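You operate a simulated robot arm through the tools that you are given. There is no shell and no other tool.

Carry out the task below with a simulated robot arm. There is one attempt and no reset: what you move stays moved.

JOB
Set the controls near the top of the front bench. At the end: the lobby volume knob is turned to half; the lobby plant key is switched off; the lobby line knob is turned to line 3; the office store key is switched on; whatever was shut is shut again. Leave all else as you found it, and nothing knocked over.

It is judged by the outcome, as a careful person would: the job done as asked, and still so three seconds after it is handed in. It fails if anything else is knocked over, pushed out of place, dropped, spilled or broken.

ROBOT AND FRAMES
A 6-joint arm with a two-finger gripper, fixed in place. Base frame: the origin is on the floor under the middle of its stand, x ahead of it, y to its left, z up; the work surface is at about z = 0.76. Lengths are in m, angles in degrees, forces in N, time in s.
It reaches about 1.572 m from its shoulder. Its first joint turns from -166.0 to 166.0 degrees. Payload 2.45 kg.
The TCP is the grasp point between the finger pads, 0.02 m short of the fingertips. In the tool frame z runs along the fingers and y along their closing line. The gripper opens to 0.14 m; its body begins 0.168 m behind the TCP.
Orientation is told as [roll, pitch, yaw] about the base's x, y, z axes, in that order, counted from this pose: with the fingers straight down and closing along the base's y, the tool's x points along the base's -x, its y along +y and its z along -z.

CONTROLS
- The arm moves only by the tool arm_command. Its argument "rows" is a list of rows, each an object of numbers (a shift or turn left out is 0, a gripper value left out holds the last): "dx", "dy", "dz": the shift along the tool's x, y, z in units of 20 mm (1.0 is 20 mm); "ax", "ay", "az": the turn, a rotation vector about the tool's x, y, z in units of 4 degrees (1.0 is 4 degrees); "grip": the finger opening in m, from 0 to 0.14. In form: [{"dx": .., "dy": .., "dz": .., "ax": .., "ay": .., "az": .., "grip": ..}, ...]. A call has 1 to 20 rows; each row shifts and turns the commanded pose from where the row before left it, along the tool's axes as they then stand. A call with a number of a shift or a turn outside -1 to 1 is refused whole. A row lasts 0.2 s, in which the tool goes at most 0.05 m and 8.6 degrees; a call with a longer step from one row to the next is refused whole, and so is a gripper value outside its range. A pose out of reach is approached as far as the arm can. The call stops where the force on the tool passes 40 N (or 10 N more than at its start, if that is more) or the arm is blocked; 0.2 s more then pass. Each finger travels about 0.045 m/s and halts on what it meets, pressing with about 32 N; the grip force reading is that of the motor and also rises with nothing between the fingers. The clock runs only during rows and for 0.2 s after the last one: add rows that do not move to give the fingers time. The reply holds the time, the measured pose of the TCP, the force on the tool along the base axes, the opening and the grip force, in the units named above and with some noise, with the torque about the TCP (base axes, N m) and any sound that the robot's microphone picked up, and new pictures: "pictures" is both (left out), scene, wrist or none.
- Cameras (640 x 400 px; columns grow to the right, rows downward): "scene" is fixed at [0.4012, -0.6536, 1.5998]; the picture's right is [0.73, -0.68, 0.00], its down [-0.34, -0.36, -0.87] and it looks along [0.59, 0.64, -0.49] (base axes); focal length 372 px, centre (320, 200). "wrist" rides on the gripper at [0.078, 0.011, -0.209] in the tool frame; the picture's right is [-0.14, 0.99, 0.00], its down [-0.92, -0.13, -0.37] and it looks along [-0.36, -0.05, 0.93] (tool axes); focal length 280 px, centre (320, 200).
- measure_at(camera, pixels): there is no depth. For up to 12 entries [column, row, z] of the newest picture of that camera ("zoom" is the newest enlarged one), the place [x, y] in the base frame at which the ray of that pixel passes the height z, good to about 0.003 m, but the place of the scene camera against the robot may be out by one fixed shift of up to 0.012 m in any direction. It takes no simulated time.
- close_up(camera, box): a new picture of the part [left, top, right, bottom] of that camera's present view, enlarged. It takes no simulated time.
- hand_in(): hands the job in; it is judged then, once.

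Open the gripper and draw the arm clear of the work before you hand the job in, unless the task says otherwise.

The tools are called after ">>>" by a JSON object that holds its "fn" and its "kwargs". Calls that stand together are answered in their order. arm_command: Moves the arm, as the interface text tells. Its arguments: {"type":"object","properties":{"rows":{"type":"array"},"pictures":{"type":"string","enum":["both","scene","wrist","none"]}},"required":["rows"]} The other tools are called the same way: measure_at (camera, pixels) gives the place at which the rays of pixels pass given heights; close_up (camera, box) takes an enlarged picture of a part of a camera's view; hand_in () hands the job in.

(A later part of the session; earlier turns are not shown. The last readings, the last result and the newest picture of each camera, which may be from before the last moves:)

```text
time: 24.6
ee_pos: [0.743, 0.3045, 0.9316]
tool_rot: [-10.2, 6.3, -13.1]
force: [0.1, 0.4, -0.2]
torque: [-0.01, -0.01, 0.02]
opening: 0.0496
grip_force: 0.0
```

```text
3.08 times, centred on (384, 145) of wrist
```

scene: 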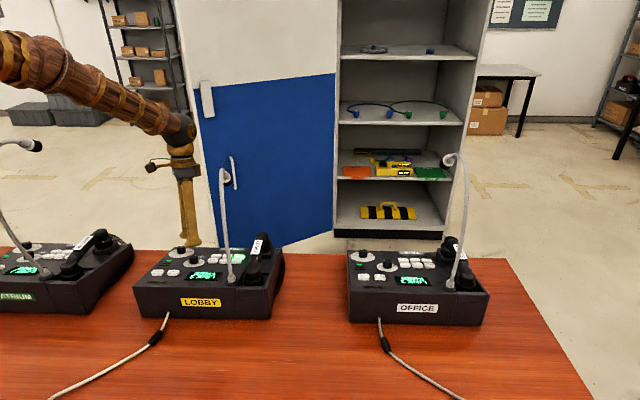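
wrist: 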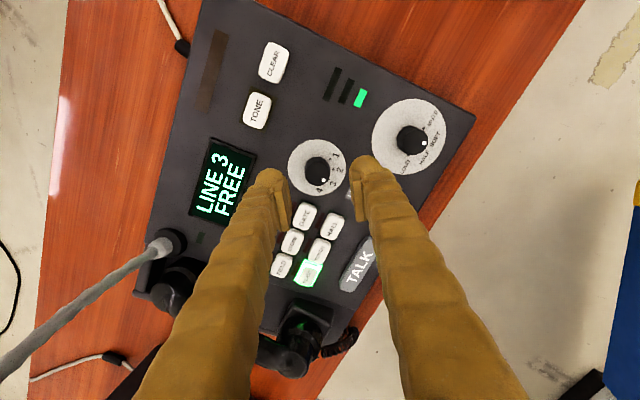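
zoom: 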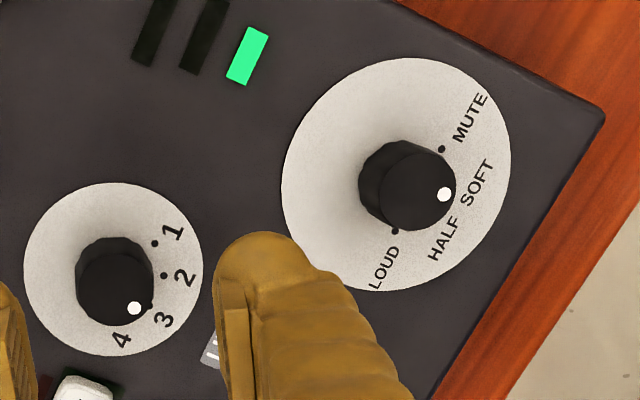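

I shift over to the volume knob by (+0.0195, +0.0985) in the tool plane and down 2 cm.

>>> {"fn": "arm_command", "kwargs": {"rows": [{"dx": 0.195, "dy": 0.985}, {"dx": 0.195, "dy": 0.985}, {"dx": 0.195, "dy": 0.985}, {"dx": 0.195, "dy": 0.985}, {"dx": 0.195, "dy": 0.985}, {"dz": 0.5}, {"dz": 0.5}, {}], "pictures": "both"}}

>>> {"fn": "close_up", "kwargs": {"camera": "wrist", "box": [256, 130, 384, 210]}}

>>> {"fn": "close_up", "kwargs": {"camera": "scene", "box": [140, 200, 260, 275]}}

```text
time: 26.4
ee_pos: [0.741, 0.3965, 0.8975]
tool_rot: [-10.3, 6.3, -13.1]
force: [0.2, -0.4, -0.4]
torque: [0.02, -0.03, -0.02]
opening: 0.05
grip_force: 0.1
```

scene: 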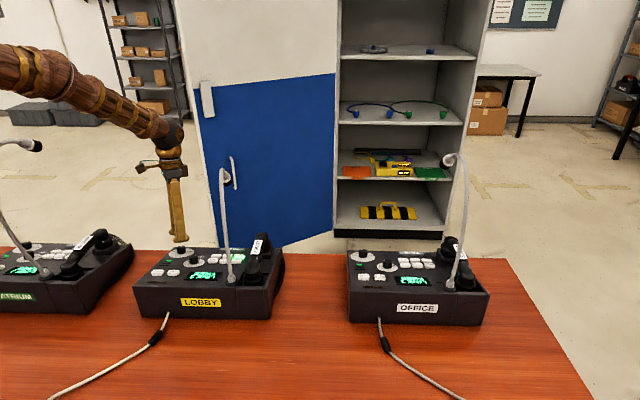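
wrist: 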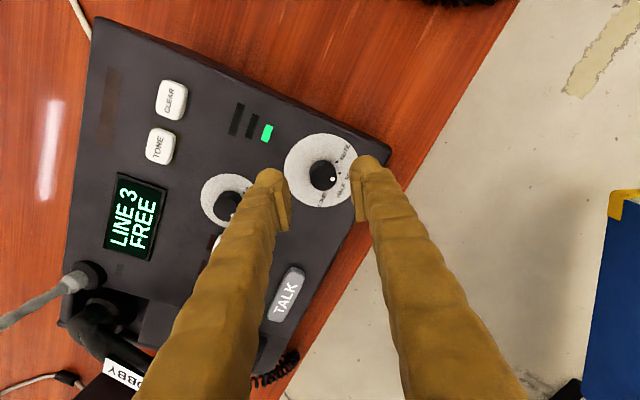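

```text
5.00 times, centred on (320, 170) of wrist
```

zoom: 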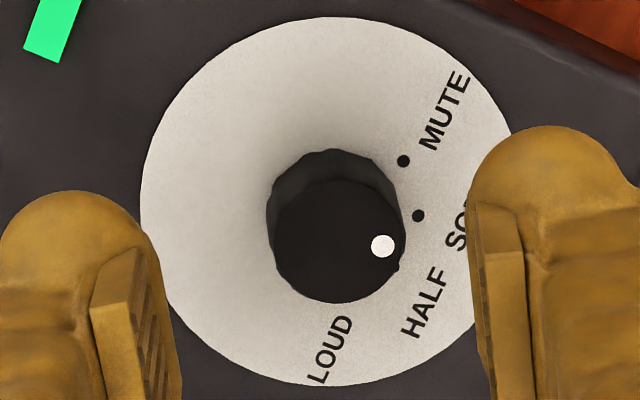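

```text
5.33 times, centred on (200, 238) of scene
```

zoom: 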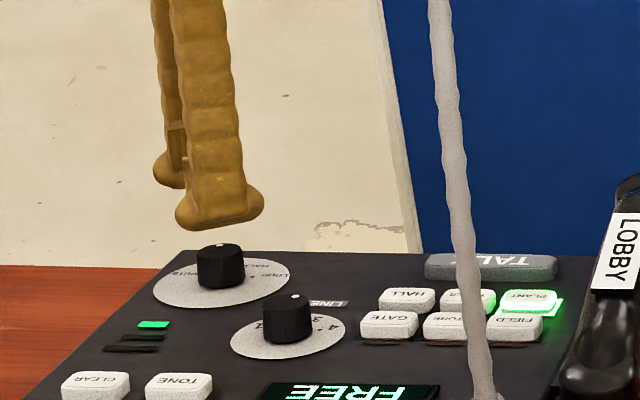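

The knob is about 3–4 mm off to the right of the finger centre. I correct by +3.7 mm in y, +1 mm in x, and descend 4.2 cm gently.

>>> {"fn": "arm_command", "kwargs": {"rows": [{"dx": 0.05, "dy": 0.185}, {"dz": 0.5}, {"dz": 0.5}, {"dz": 0.4}, {"dz": 0.4}, {"dz": 0.3}, {}], "pictures": "both"}}

>>> {"fn": "close_up", "kwargs": {"camera": "wrist", "box": [256, 140, 384, 220]}}

>>> {"fn": "close_up", "kwargs": {"camera": "scene", "box": [140, 210, 236, 270]}}

```text
time: 28.0
ee_pos: [0.7345, 0.3961, 0.8525]
tool_rot: [-10.2, 6.2, -13.2]
force: [-0.1, 0.1, 0.2]
torque: [-0.05, 0.03, -0.01]
opening: 0.05
grip_force: 0.1
```

scene: 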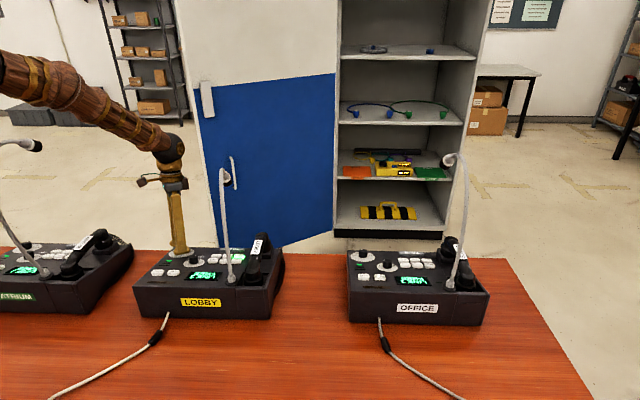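
wrist: 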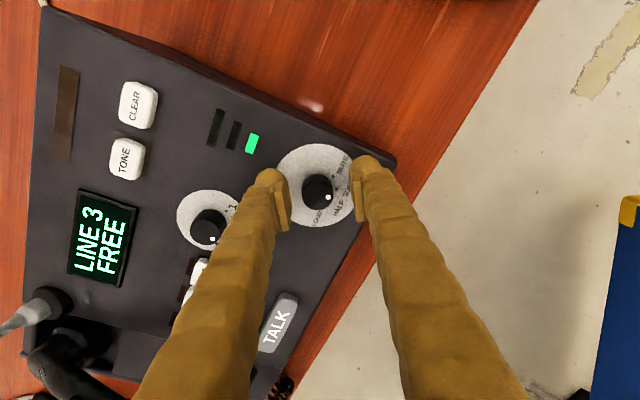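

```text
5.00 times, centred on (320, 180) of wrist
```

zoom: 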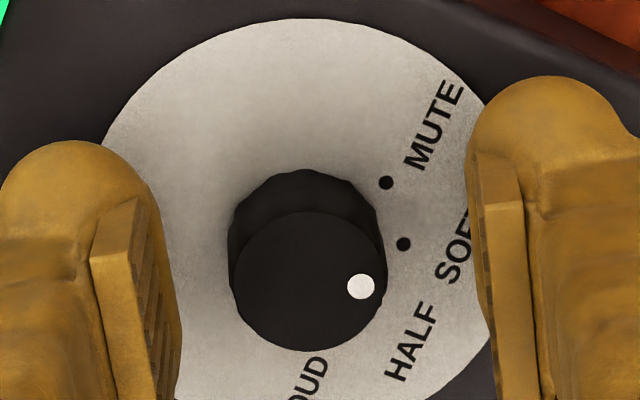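

```text
6.67 times, centred on (188, 240) of scene
```

zoom: 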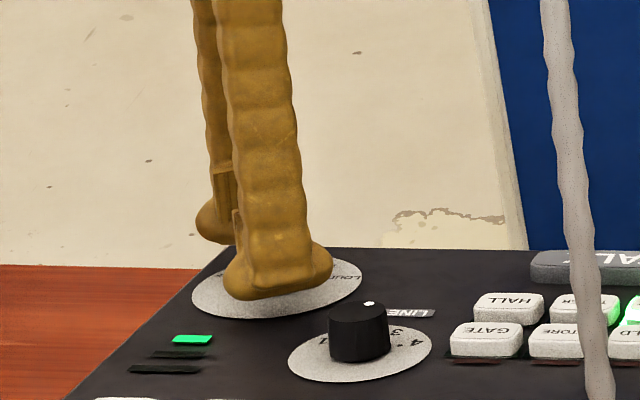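

The knob top is now centred at zoom (309,281), slightly left; I move 2 mm back in −y and then close on it.

>>> {"fn": "arm_command", "kwargs": {"rows": [{"dy": -0.095}, {}, {"grip": 0.015}, {}, {}, {}], "pictures": "both"}}

>>> {"fn": "close_up", "kwargs": {"camera": "wrist", "box": [256, 140, 384, 220]}}

```text
time: 29.5
ee_pos: [0.7376, 0.3948, 0.8638]
tool_rot: [-9.9, 5.8, -13.2]
force: [13.6, 8.7, 98.6]
torque: [-1.01, 0.57, 0.03]
opening: 0.0059
grip_force: 30.0
stopped in row 6: the force on the tool passed its limit at 42 N (the readings are from after the stop); the commanded pose is now the measured one
```

scene: 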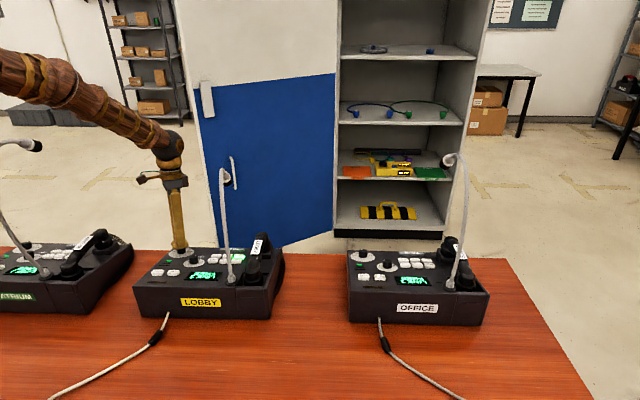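
wrist: 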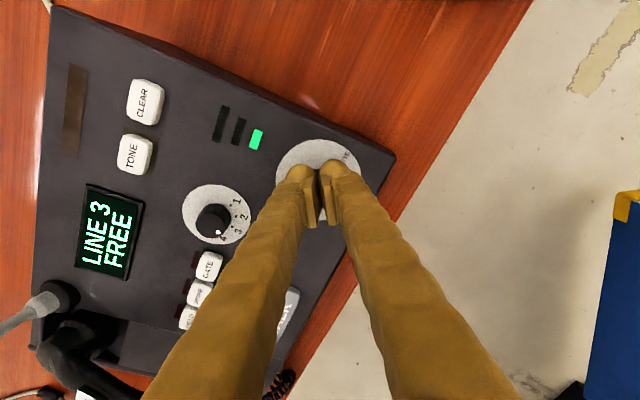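

```text
5.00 times, centred on (320, 180) of wrist
```

zoom: 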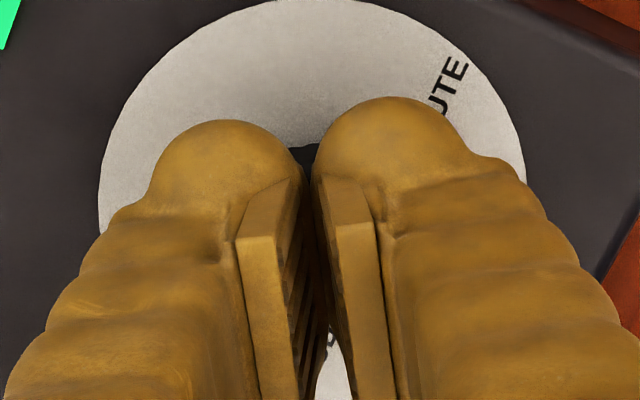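

The fingers slid up over the knob's rim instead of gripping it (opening 5.9 mm, upward force). I lift off straight away along the tool axis.

>>> {"fn": "arm_command", "kwargs": {"rows": [{"dz": -0.5}, {"dz": -0.5}, {"dz": -0.5}, {"dz": -0.5}, {"grip": 0.05}, {}, {}, {}], "pictures": "both"}}

>>> {"fn": "close_up", "kwargs": {"camera": "wrist", "box": [256, 130, 384, 210]}}

>>> {"fn": "close_up", "kwargs": {"camera": "scene", "box": [130, 220, 290, 320]}}

```text
time: 31.3
ee_pos: [0.739, 0.3999, 0.8943]
tool_rot: [-10.4, 6.2, -13.2]
force: [0.0, 0.4, 0.2]
torque: [-0.01, -0.02, -0.01]
opening: 0.0502
grip_force: 0.1
```

scene: 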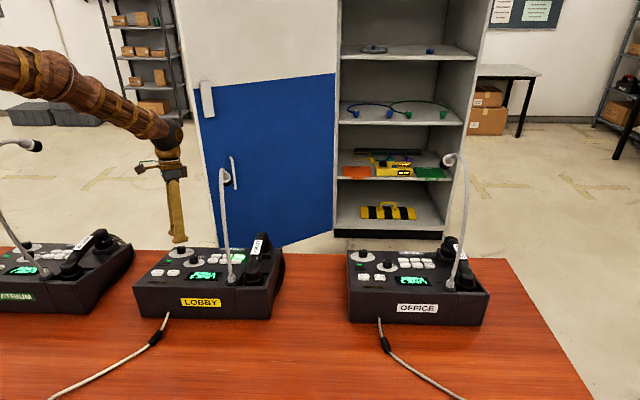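
wrist: 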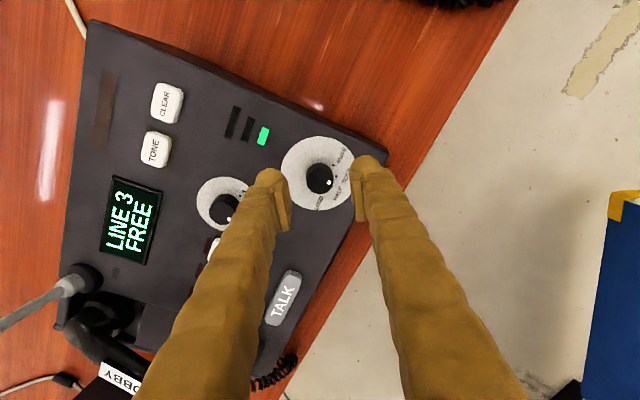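

```text
5.00 times, centred on (320, 170) of wrist
```

zoom: 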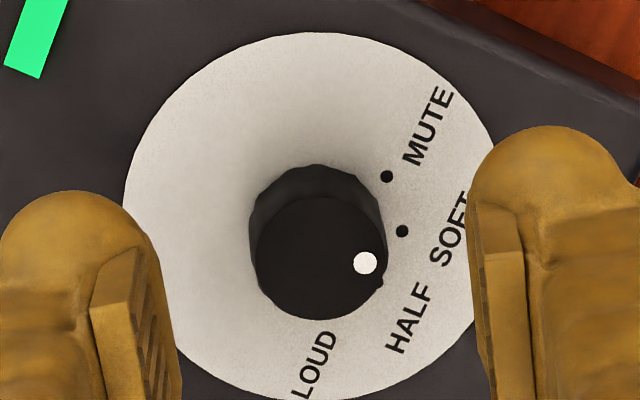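

```text
4.00 times, centred on (210, 270) of scene
```

zoom: 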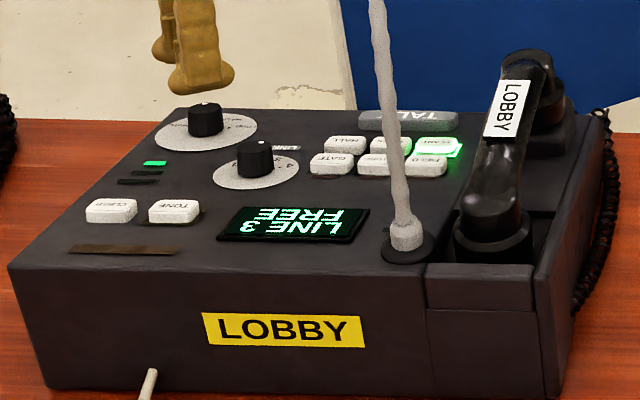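

The knob still shows SOFT and nothing else changed; the fingers were ~8 mm too high, and the knob is ~5 mm toward −x in the tool frame. I correct x and descend 4 cm, then check again.

>>> {"fn": "arm_command", "kwargs": {"rows": [{"dx": -0.25}, {"dz": 0.5}, {"dz": 0.5}, {"dz": 0.5}, {"dz": 0.5}, {}], "pictures": "both"}}

>>> {"fn": "close_up", "kwargs": {"camera": "wrist", "box": [256, 140, 384, 220]}}

>>> {"fn": "close_up", "kwargs": {"camera": "scene", "box": [140, 210, 236, 270]}}

```text
time: 32.7
ee_pos: [0.7391, 0.3922, 0.8546]
tool_rot: [-10.2, 6.3, -13.3]
force: [-0.8, 0.2, 0.7]
torque: [0.02, -0.05, 0.0]
opening: 0.0501
grip_force: 0.0
```

scene: 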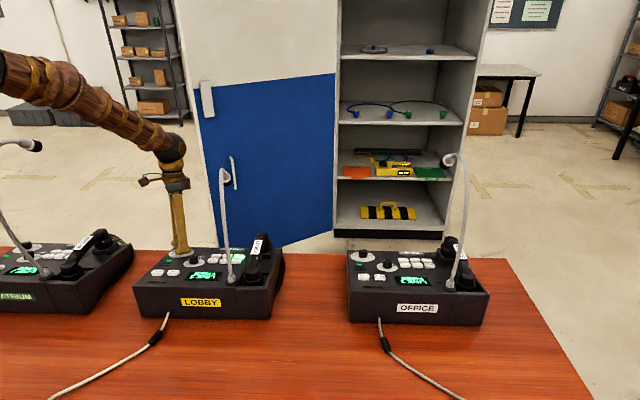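
wrist: 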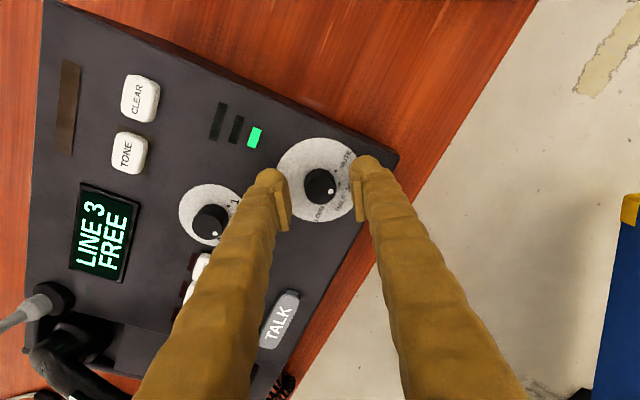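

```text
5.00 times, centred on (320, 180) of wrist
```

zoom: 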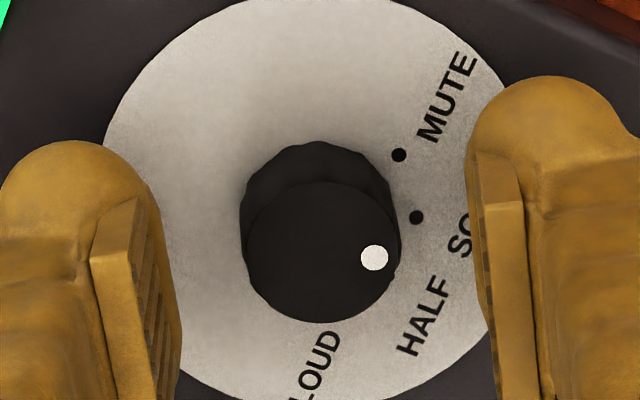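

```text
6.67 times, centred on (188, 240) of scene
```

zoom: 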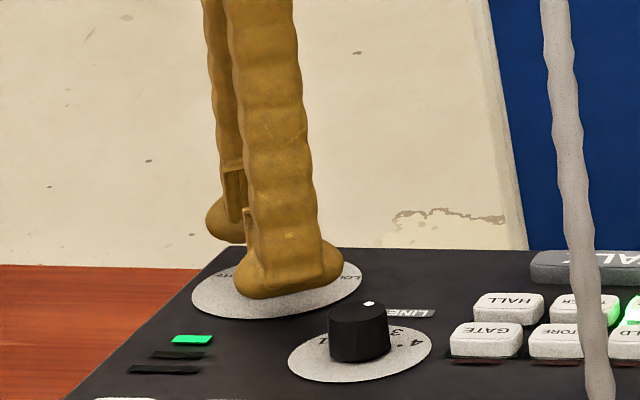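

Now well aligned (knob top at zoom (320,253)). I lower another 10 mm and grip.

>>> {"fn": "arm_command", "kwargs": {"rows": [{"dz": 0.25}, {"dz": 0.25}, {}], "pictures": "both"}}

>>> {"fn": "close_up", "kwargs": {"camera": "wrist", "box": [256, 140, 384, 220]}}

>>> {"fn": "close_up", "kwargs": {"camera": "scene", "box": [140, 210, 236, 270]}}

```text
time: 33.5
ee_pos: [0.738, 0.3902, 0.8451]
tool_rot: [-10.2, 6.2, -13.2]
force: [-1.0, 0.7, -0.1]
torque: [0.01, 0.0, 0.0]
opening: 0.0501
grip_force: 0.0
```

scene: 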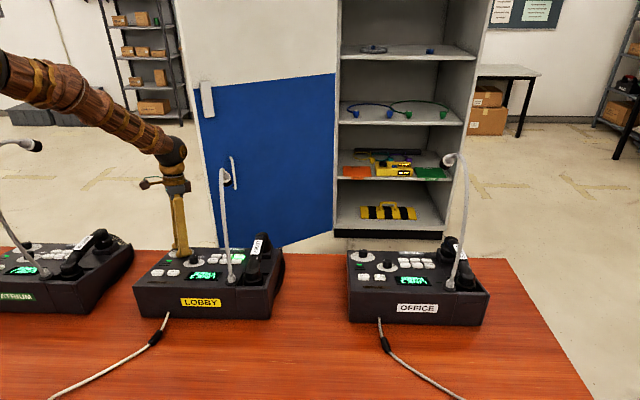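
wrist: 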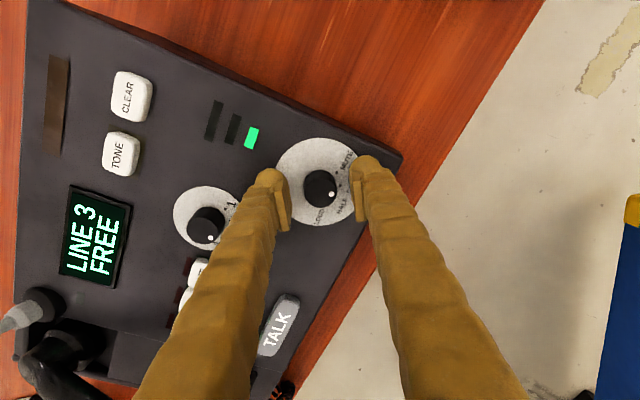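

```text
5.00 times, centred on (320, 180) of wrist
```

zoom: 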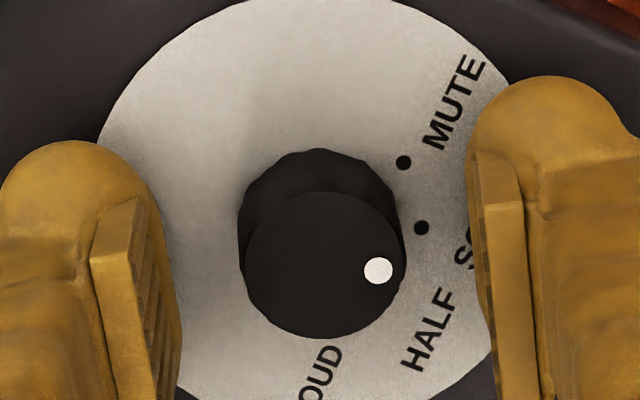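

```text
6.67 times, centred on (188, 240) of scene
```

zoom: 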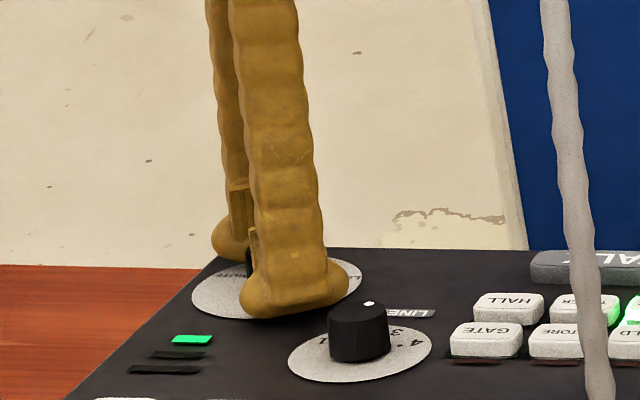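

The fingers now reach well down the knob. I close on it and watch the readings.

>>> {"fn": "arm_command", "kwargs": {"rows": [{"grip": 0.02}, {}, {}, {}], "pictures": "wrist"}}

>>> {"fn": "close_up", "kwargs": {"camera": "wrist", "box": [256, 140, 384, 220]}}

```text
time: 34.5
ee_pos: [0.7384, 0.3891, 0.8449]
tool_rot: [-10.4, 6.3, -13.3]
force: [2.4, 8.1, -0.5]
torque: [0.07, -0.06, 0.01]
opening: 0.0253
grip_force: 32.0
```

wrist: 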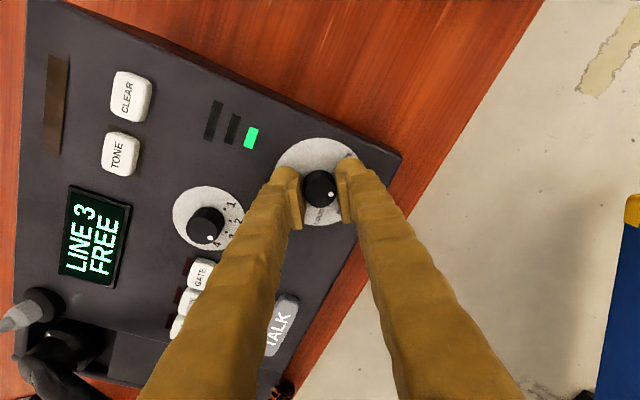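

```text
5.00 times, centred on (320, 180) of wrist
```

zoom: 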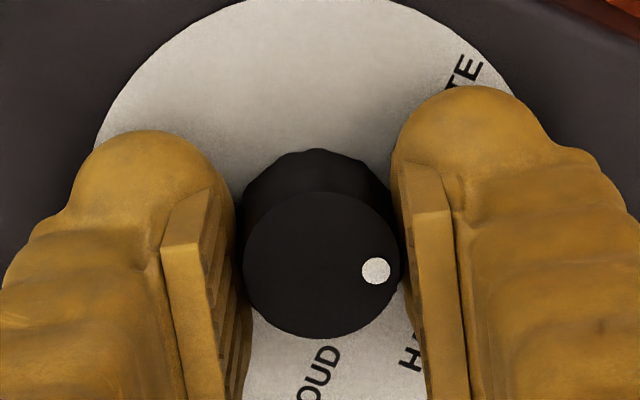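

Firm grip at 25.3 mm with little side force. I turn 40° clockwise toward HALF.

>>> {"fn": "arm_command", "kwargs": {"rows": [{"az": 0.8, "dy": 0.03}, {"az": 0.8}, {"az": 0.8}, {"az": 0.8}, {"az": 0.8}, {"az": 1}, {"az": 1}, {"az": 1}, {"az": 1}, {"az": 1}, {"az": 1}, {}], "pictures": "both"}}

>>> {"fn": "close_up", "kwargs": {"camera": "wrist", "box": [230, 80, 390, 220]}}

```text
time: 37.1
ee_pos: [0.7382, 0.391, 0.8451]
tool_rot: [-12.0, -1.6, -52.6]
force: [-22.5, -12.2, 9.4]
torque: [-0.02, 0.38, -0.1]
opening: 0.0256
grip_force: 32.0
```

scene: 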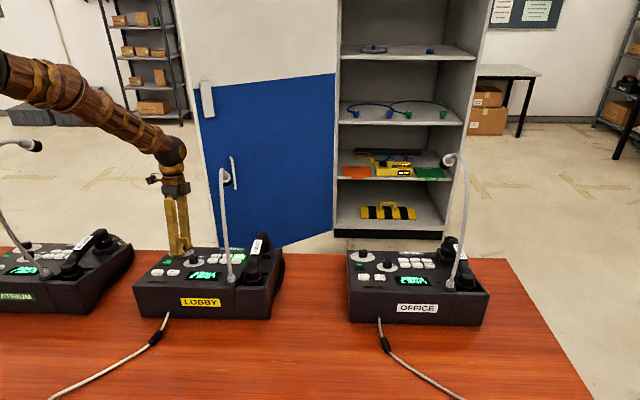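
wrist: 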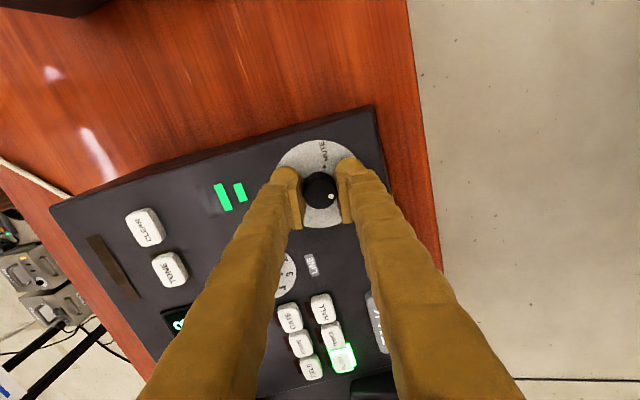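

```text
2.86 times, centred on (310, 150) of wrist
```

zoom: 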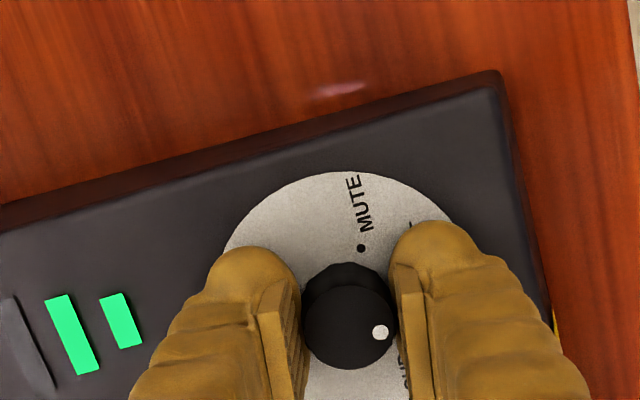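

Two level bars are lit now, i.e. HALF. I relax the side force and open the fingers, then check the pointer.

>>> {"fn": "arm_command", "kwargs": {"rows": [{"dy": -0.07}, {"grip": 0.045}, {}, {}], "pictures": "both"}}

>>> {"fn": "close_up", "kwargs": {"camera": "wrist", "box": [256, 140, 384, 220]}}

>>> {"fn": "close_up", "kwargs": {"camera": "scene", "box": [130, 220, 290, 320]}}

```text
time: 38.1
ee_pos: [0.7366, 0.3899, 0.846]
tool_rot: [-11.9, -1.8, -52.4]
force: [0.3, 1.2, -0.1]
torque: [0.01, 0.02, 0.0]
opening: 0.0446
grip_force: 0.0
```

scene: 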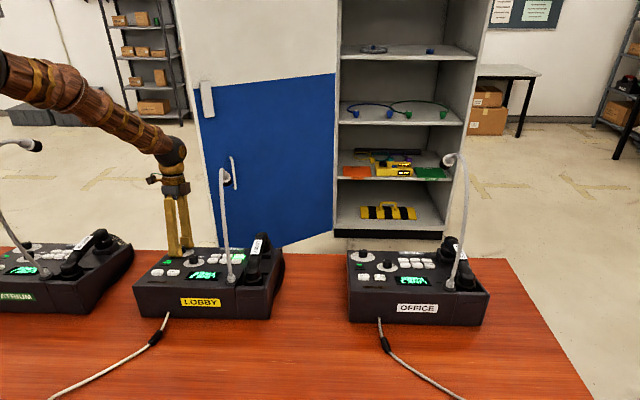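
wrist: 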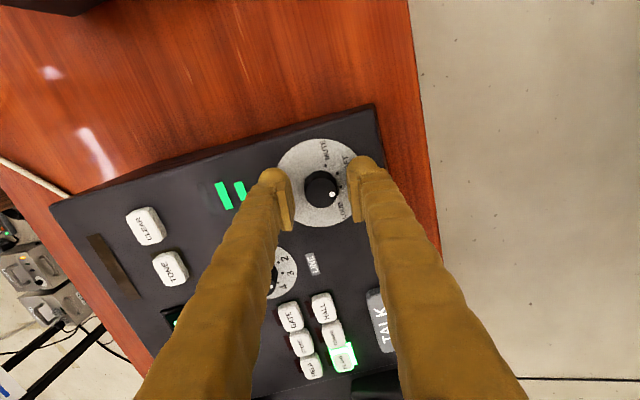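

```text
5.00 times, centred on (320, 180) of wrist
```

zoom: 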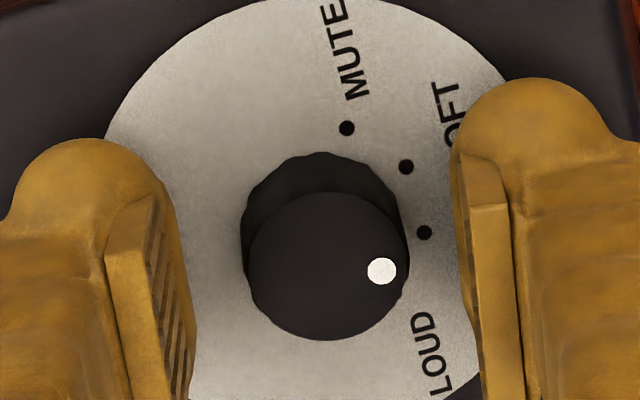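

```text
4.00 times, centred on (210, 270) of scene
```

zoom: 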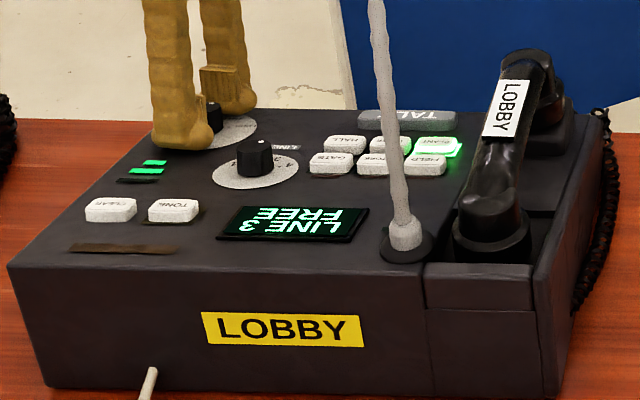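

The pointer rests at the HALF mark (pointer (381,271), mark dot (424,233)) and two bars are lit. Next is the lobby PLANT key: I lift clear, close the fingers and begin rotating the tool for a lean away from the mic.

>>> {"fn": "arm_command", "kwargs": {"rows": [{"dz": -0.7}, {"dz": -1}, {"dz": -1}, {"dz": -1}, {"dz": -1}, {"dz": -1}, {"az": -1, "grip": 0.0}, {"az": -1}, {"az": -1}, {"az": -1}, {"az": -1}, {"az": -1}, {"az": -1}, {"az": -1}, {"az": -1}, {"az": -1}, {"az": -1}, {"az": -1}, {"az": -1}, {"az": -1}], "pictures": "none"}}

>>> {"fn": "arm_command", "kwargs": {"rows": [{"az": -1}, {"az": -1}, {"az": -1}, {"az": -1}, {"az": -1}, {"az": -1}, {"az": -1}, {"az": -1}, {"az": -1}, {"az": -1}, {"az": -0.5}, {"ax": 1}, {"ax": 1}, {"ax": 1}, {"ax": 1}, {"ax": 1}, {"ax": 1}, {"ax": 1}, {"ax": 0.5}, {}], "pictures": "both"}}

```text
time: 42.3
ee_pos: [0.7536, 0.4068, 0.9575]
tool_rot: [-8.2, 9.0, 2.8]
force: [-0.2, 0.9, 0.6]
torque: [-0.04, 0.02, -0.01]
opening: 0.0
grip_force: 29.4
```

```text
time: 46.5
ee_pos: [0.7511, 0.4069, 0.958]
tool_rot: [-29.9, 12.1, 45.5]
force: [-1.0, 0.0, 0.0]
torque: [-0.03, -0.02, 0.01]
opening: 0.0
grip_force: 29.2
```

scene: 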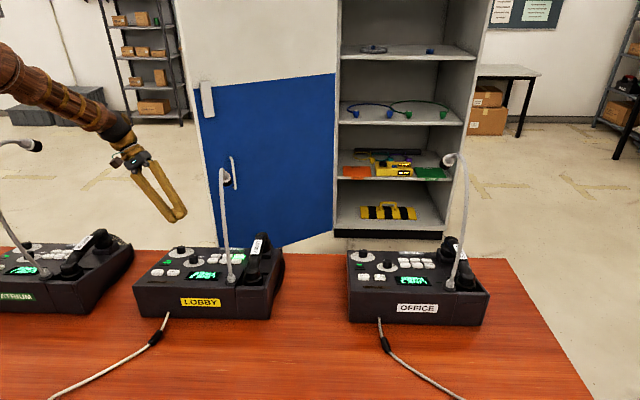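
wrist: 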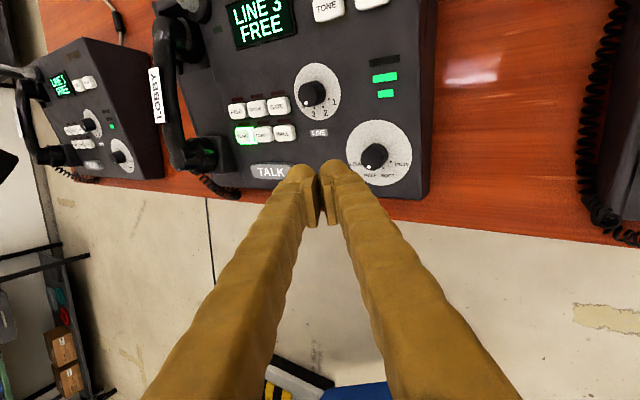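

The lean looks right and the keys are in view, PLANT near (245,135). I zoom and measure it.

>>> {"fn": "close_up", "kwargs": {"camera": "wrist", "box": [215, 80, 343, 190]}}

>>> {"fn": "measure_at", "kwargs": {"camera": "wrist", "pixels": [[245, 135, 0.835], [245, 135, 0.845], [245, 135, 0.855], [312, 95, 0.86], [375, 158, 0.845], [282, 131, 0.845]]}}

```text
3.64 times, centred on (279, 135) of wrist
```

zoom: 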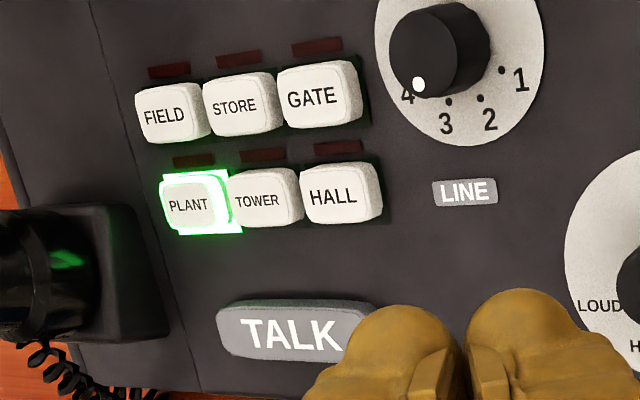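

```text
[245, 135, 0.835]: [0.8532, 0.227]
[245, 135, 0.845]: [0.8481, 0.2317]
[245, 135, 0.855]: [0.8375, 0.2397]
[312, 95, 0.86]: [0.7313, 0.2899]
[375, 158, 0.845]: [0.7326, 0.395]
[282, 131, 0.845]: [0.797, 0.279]
```

PLANT (zoom (190,205)) is latched down and lit; the handset block is right beside it, so a closed-finger lean could catch it. I'll instead press with one finger: undo the lean, rotate so the closing line runs across the bench, then lean again with fingers apart.

>>> {"fn": "arm_command", "kwargs": {"rows": [{"ax": -1}, {"ax": -1}, {"ax": -1}, {"ax": -1}, {"ax": -1}, {"ax": -1}, {"ax": -1}, {"ax": -0.5}, {"az": 1}, {"az": 1}, {"az": 1}, {"az": 1}, {"az": 1}, {"az": 1}, {"az": 1}, {"az": 1}, {"az": 1}, {"az": 1}, {"az": 1}, {"az": 1}], "pictures": "none"}}

>>> {"fn": "arm_command", "kwargs": {"rows": [{"az": 1, "grip": 0.1}, {"az": 1}, {"az": 1}, {"az": 1}, {"az": 1}, {"az": 1}, {"az": 1}, {"az": 1}, {"az": 1}, {"az": 1}, {"az": 0.5}, {"ay": -1}, {"ay": -1}, {"ay": -1}, {"ay": -1}, {"ay": -1}, {"ay": -1}, {"ay": -1}, {"ay": -1}, {"ay": -1}], "pictures": "both"}}

```text
time: 50.7
ee_pos: [0.7533, 0.4064, 0.9559]
tool_rot: [-9.1, 8.1, -3.3]
force: [0.3, -0.5, -0.6]
torque: [0.0, -0.03, 0.03]
opening: 0.0
grip_force: 29.5
```

```text
time: 54.9
ee_pos: [0.7531, 0.4074, 0.9587]
tool_rot: [-14.8, -35.2, -36.0]
force: [-0.1, -0.1, 0.1]
torque: [0.0, 0.0, 0.02]
opening: 0.1002
grip_force: 0.1
```

scene: 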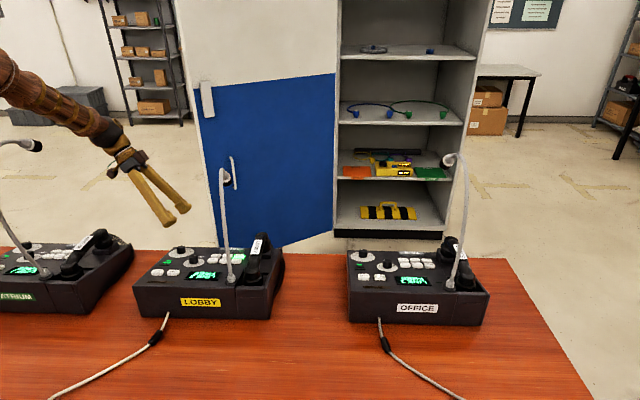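
wrist: 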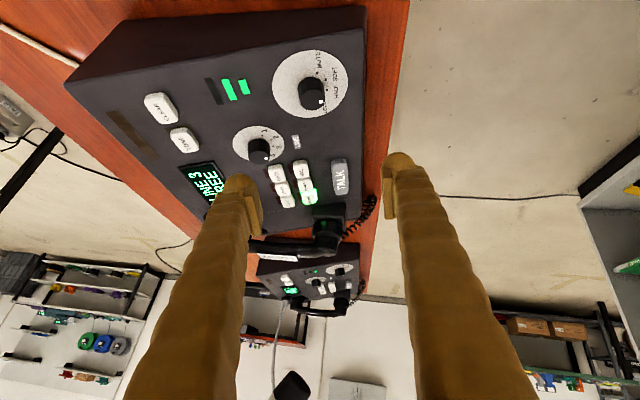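

Now the tool leans away from the mic with fingers 10 cm apart. I move so the left (−y) finger hovers about 6 cm over PLANT, with the other finger out beyond the console's far edge.

>>> {"fn": "arm_command", "kwargs": {"rows": [{"dx": -0.709, "dy": 0.196, "dz": 0.876}, {"dx": -0.709, "dy": 0.196, "dz": 0.876}, {"dx": -0.709, "dy": 0.196, "dz": 0.876}, {"dx": -0.709, "dy": 0.196, "dz": 0.876}, {"dx": -0.709, "dy": 0.196, "dz": 0.876}, {"dx": -0.709, "dy": 0.196, "dz": 0.876}, {"dx": -0.709, "dy": 0.196, "dz": 0.876}, {"dx": -0.709, "dy": 0.196, "dz": 0.876}, {"dx": -0.709, "dy": 0.196, "dz": 0.876}, {}], "pictures": "both"}}

>>> {"fn": "close_up", "kwargs": {"camera": "wrist", "box": [160, 60, 352, 220]}}

>>> {"fn": "close_up", "kwargs": {"camera": "scene", "box": [180, 190, 300, 290]}}

```text
time: 57.1
ee_pos: [0.9113, 0.2856, 0.9019]
tool_rot: [-14.8, -35.1, -36.0]
force: [-0.1, 0.1, -0.6]
torque: [0.01, 0.0, -0.01]
opening: 0.1003
grip_force: 0.1
```

scene: 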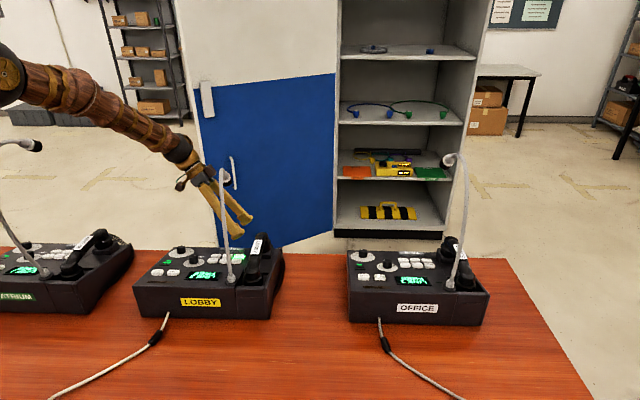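
wrist: 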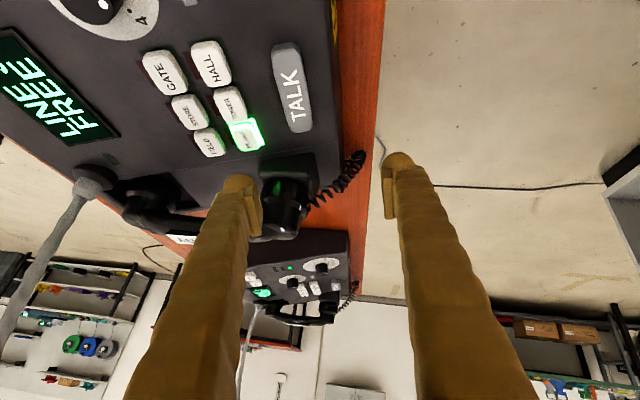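

```text
2.50 times, centred on (256, 140) of wrist
```

zoom: 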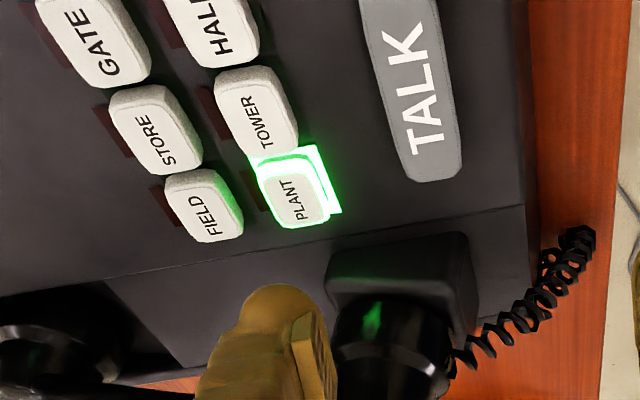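

```text
4.00 times, centred on (240, 240) of scene
```

zoom: 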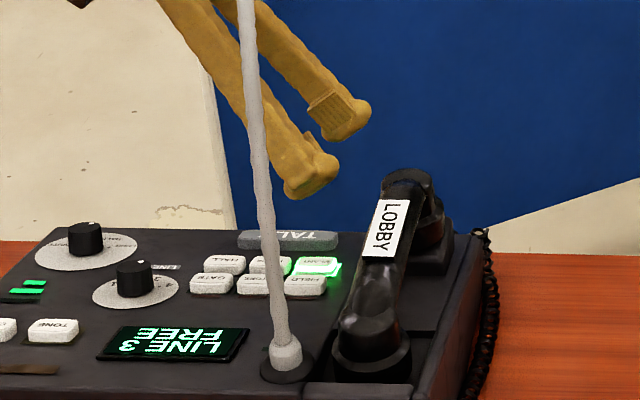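

I check the mic head against the gripper near scene (225,180), which now looks close.

>>> {"fn": "close_up", "kwargs": {"camera": "scene", "box": [170, 140, 266, 200]}}

>>> {"fn": "measure_at", "kwargs": {"camera": "wrist", "pixels": [[246, 134, 0.835], [246, 134, 0.845], [209, 142, 0.845], [230, 104, 0.845], [240, 176, 0.89], [240, 176, 0.88]]}}

```text
6.67 times, centred on (218, 170) of scene
```

zoom: 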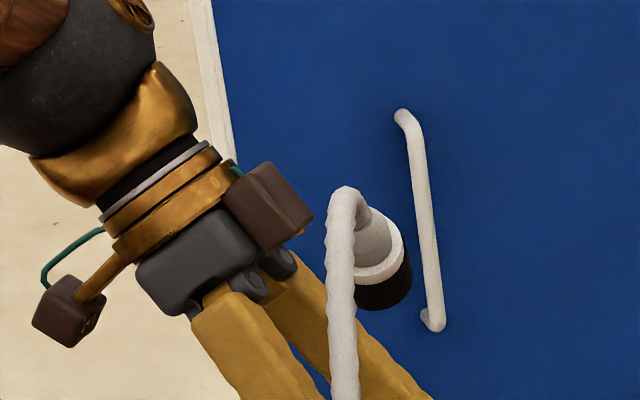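

```text
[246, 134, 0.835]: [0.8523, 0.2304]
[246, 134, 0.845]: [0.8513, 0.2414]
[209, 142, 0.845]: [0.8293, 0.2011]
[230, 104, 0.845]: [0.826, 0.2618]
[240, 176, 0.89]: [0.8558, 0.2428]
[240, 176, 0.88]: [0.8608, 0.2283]
```

The flange box stays well behind the mic (greater v), so it is clear. The finger's contact point projects to within ~1 mm of PLANT's centre; I descend 3.5 cm along the panel normal.

>>> {"fn": "arm_command", "kwargs": {"rows": [{"dx": 0.343, "dy": 0.02, "dz": 0.472}, {"dx": 0.343, "dy": 0.02, "dz": 0.472}, {"dx": 0.343, "dy": 0.02, "dz": 0.472}, {}], "pictures": "both"}}

>>> {"fn": "close_up", "kwargs": {"camera": "wrist", "box": [192, 90, 320, 210]}}

>>> {"fn": "close_up", "kwargs": {"camera": "scene", "box": [200, 210, 280, 270]}}

```text
time: 58.1
ee_pos: [0.9071, 0.2833, 0.8646]
tool_rot: [-14.8, -35.2, -36.0]
force: [-0.6, 0.4, -0.2]
torque: [0.0, -0.01, -0.01]
opening: 0.1
grip_force: 0.1
```

scene: 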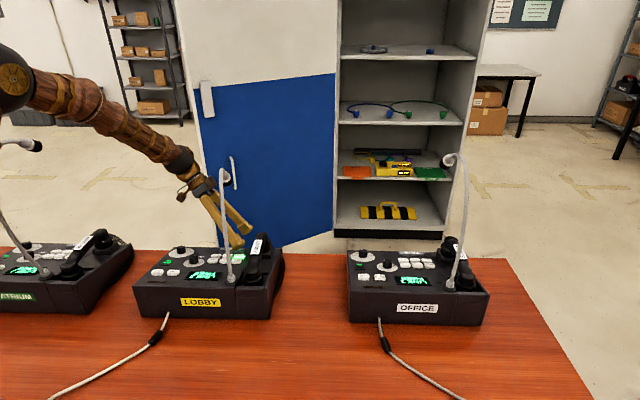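
wrist: 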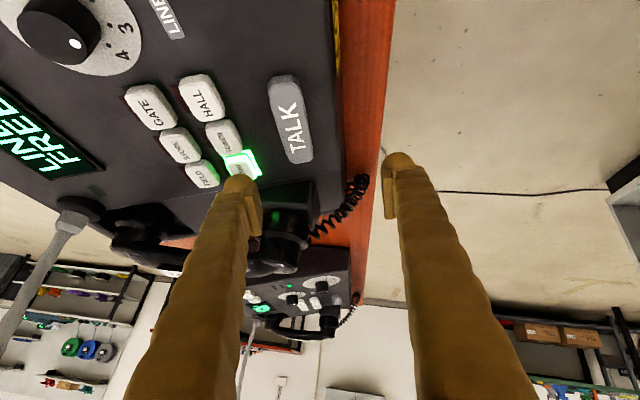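

```text
3.33 times, centred on (256, 150) of wrist
```

zoom: 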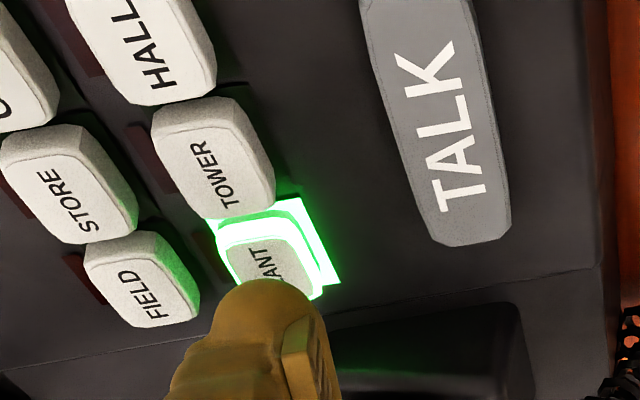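

```text
6.67 times, centred on (240, 240) of scene
```

zoom: 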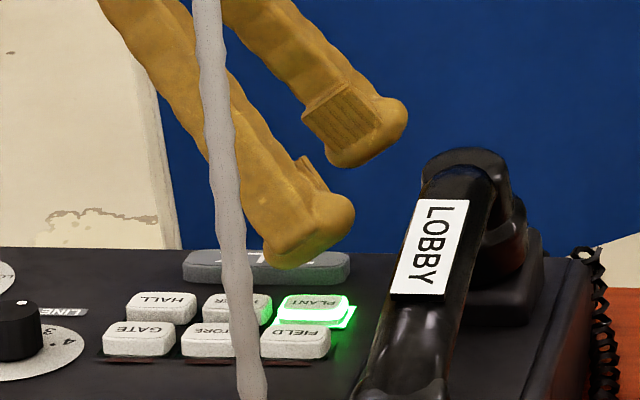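

The finger foot is wider than I assumed, so its contact corner would land ~6–10 mm toward TOWER. I shift ~6 mm toward the handset side (+u) and 2 mm in +y, then descend 10 mm and look again.

>>> {"fn": "arm_command", "kwargs": {"rows": [{"dx": -0.243, "dy": 0.1, "dz": 0.176}, {"dx": 0.118, "dz": 0.162}, {"dx": 0.118, "dz": 0.162}, {"dx": 0.06, "dz": 0.081}, {}], "pictures": "both"}}

>>> {"fn": "close_up", "kwargs": {"camera": "wrist", "box": [192, 90, 320, 210]}}

>>> {"fn": "close_up", "kwargs": {"camera": "scene", "box": [208, 225, 272, 273]}}

```text
time: 59.3
ee_pos: [0.9093, 0.2762, 0.8559]
tool_rot: [-14.8, -35.1, -35.9]
force: [0.0, -0.1, 0.1]
torque: [0.01, 0.03, 0.02]
opening: 0.0998
grip_force: 0.0
```

scene: 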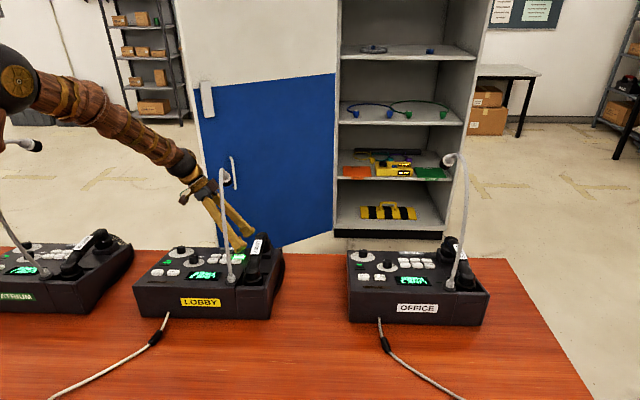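
wrist: 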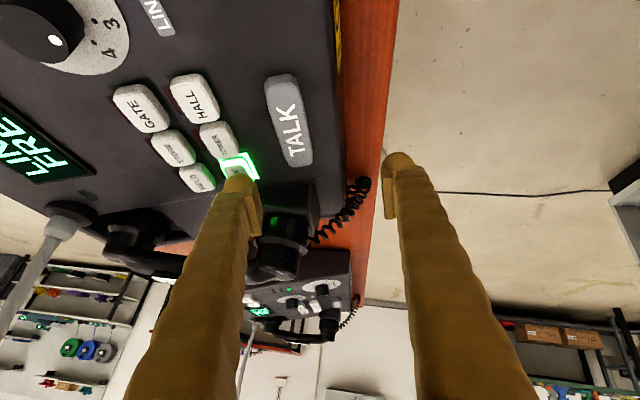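

```text
3.33 times, centred on (256, 150) of wrist
```

zoom: 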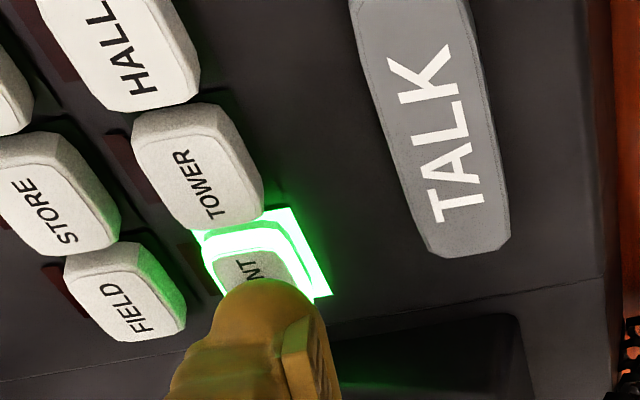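

```text
8.33 times, centred on (240, 249) of scene
```

zoom: 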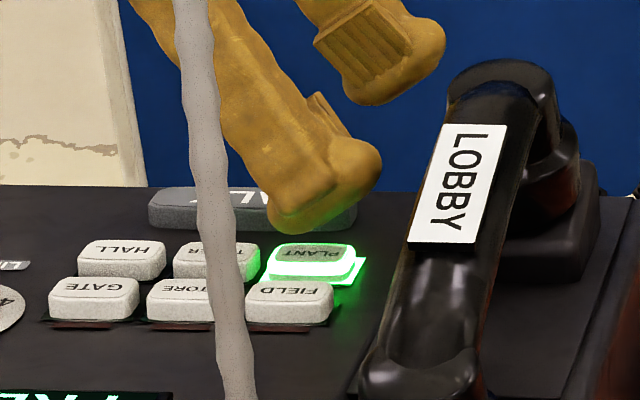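

The contact corner now lines up over PLANT (scene zoom (300,233) above key (312,255)), about 8–9 mm away. I continue down along the normal in 3 mm steps, watching force.

>>> {"fn": "arm_command", "kwargs": {"rows": [{"dx": 0.088, "dz": 0.121}, {"dx": 0.088, "dz": 0.121}, {"dx": 0.03, "dz": 0.04}, {}], "pictures": "both"}}

>>> {"fn": "close_up", "kwargs": {"camera": "wrist", "box": [192, 90, 320, 210]}}

>>> {"fn": "close_up", "kwargs": {"camera": "scene", "box": [208, 225, 272, 273]}}

```text
time: 60.3
ee_pos: [0.9071, 0.2779, 0.8477]
tool_rot: [-14.7, -35.1, -36.0]
force: [-1.0, -0.2, 0.0]
torque: [-0.01, 0.01, 0.01]
opening: 0.0999
grip_force: 0.1
```

scene: 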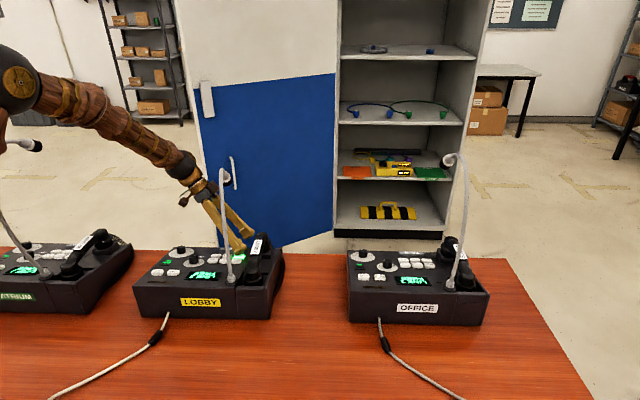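
wrist: 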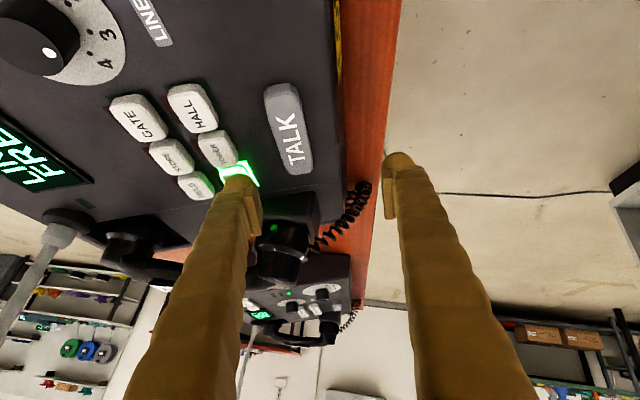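

```text
3.33 times, centred on (256, 150) of wrist
```

zoom: 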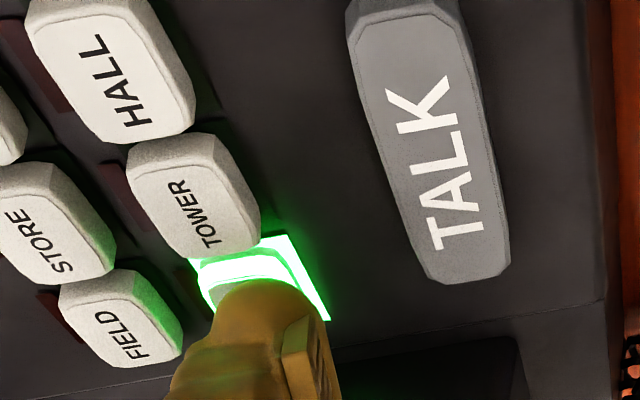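

```text
8.33 times, centred on (240, 249) of scene
```

zoom: 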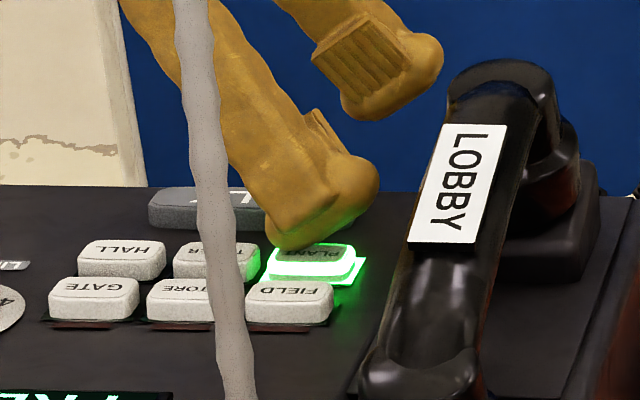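

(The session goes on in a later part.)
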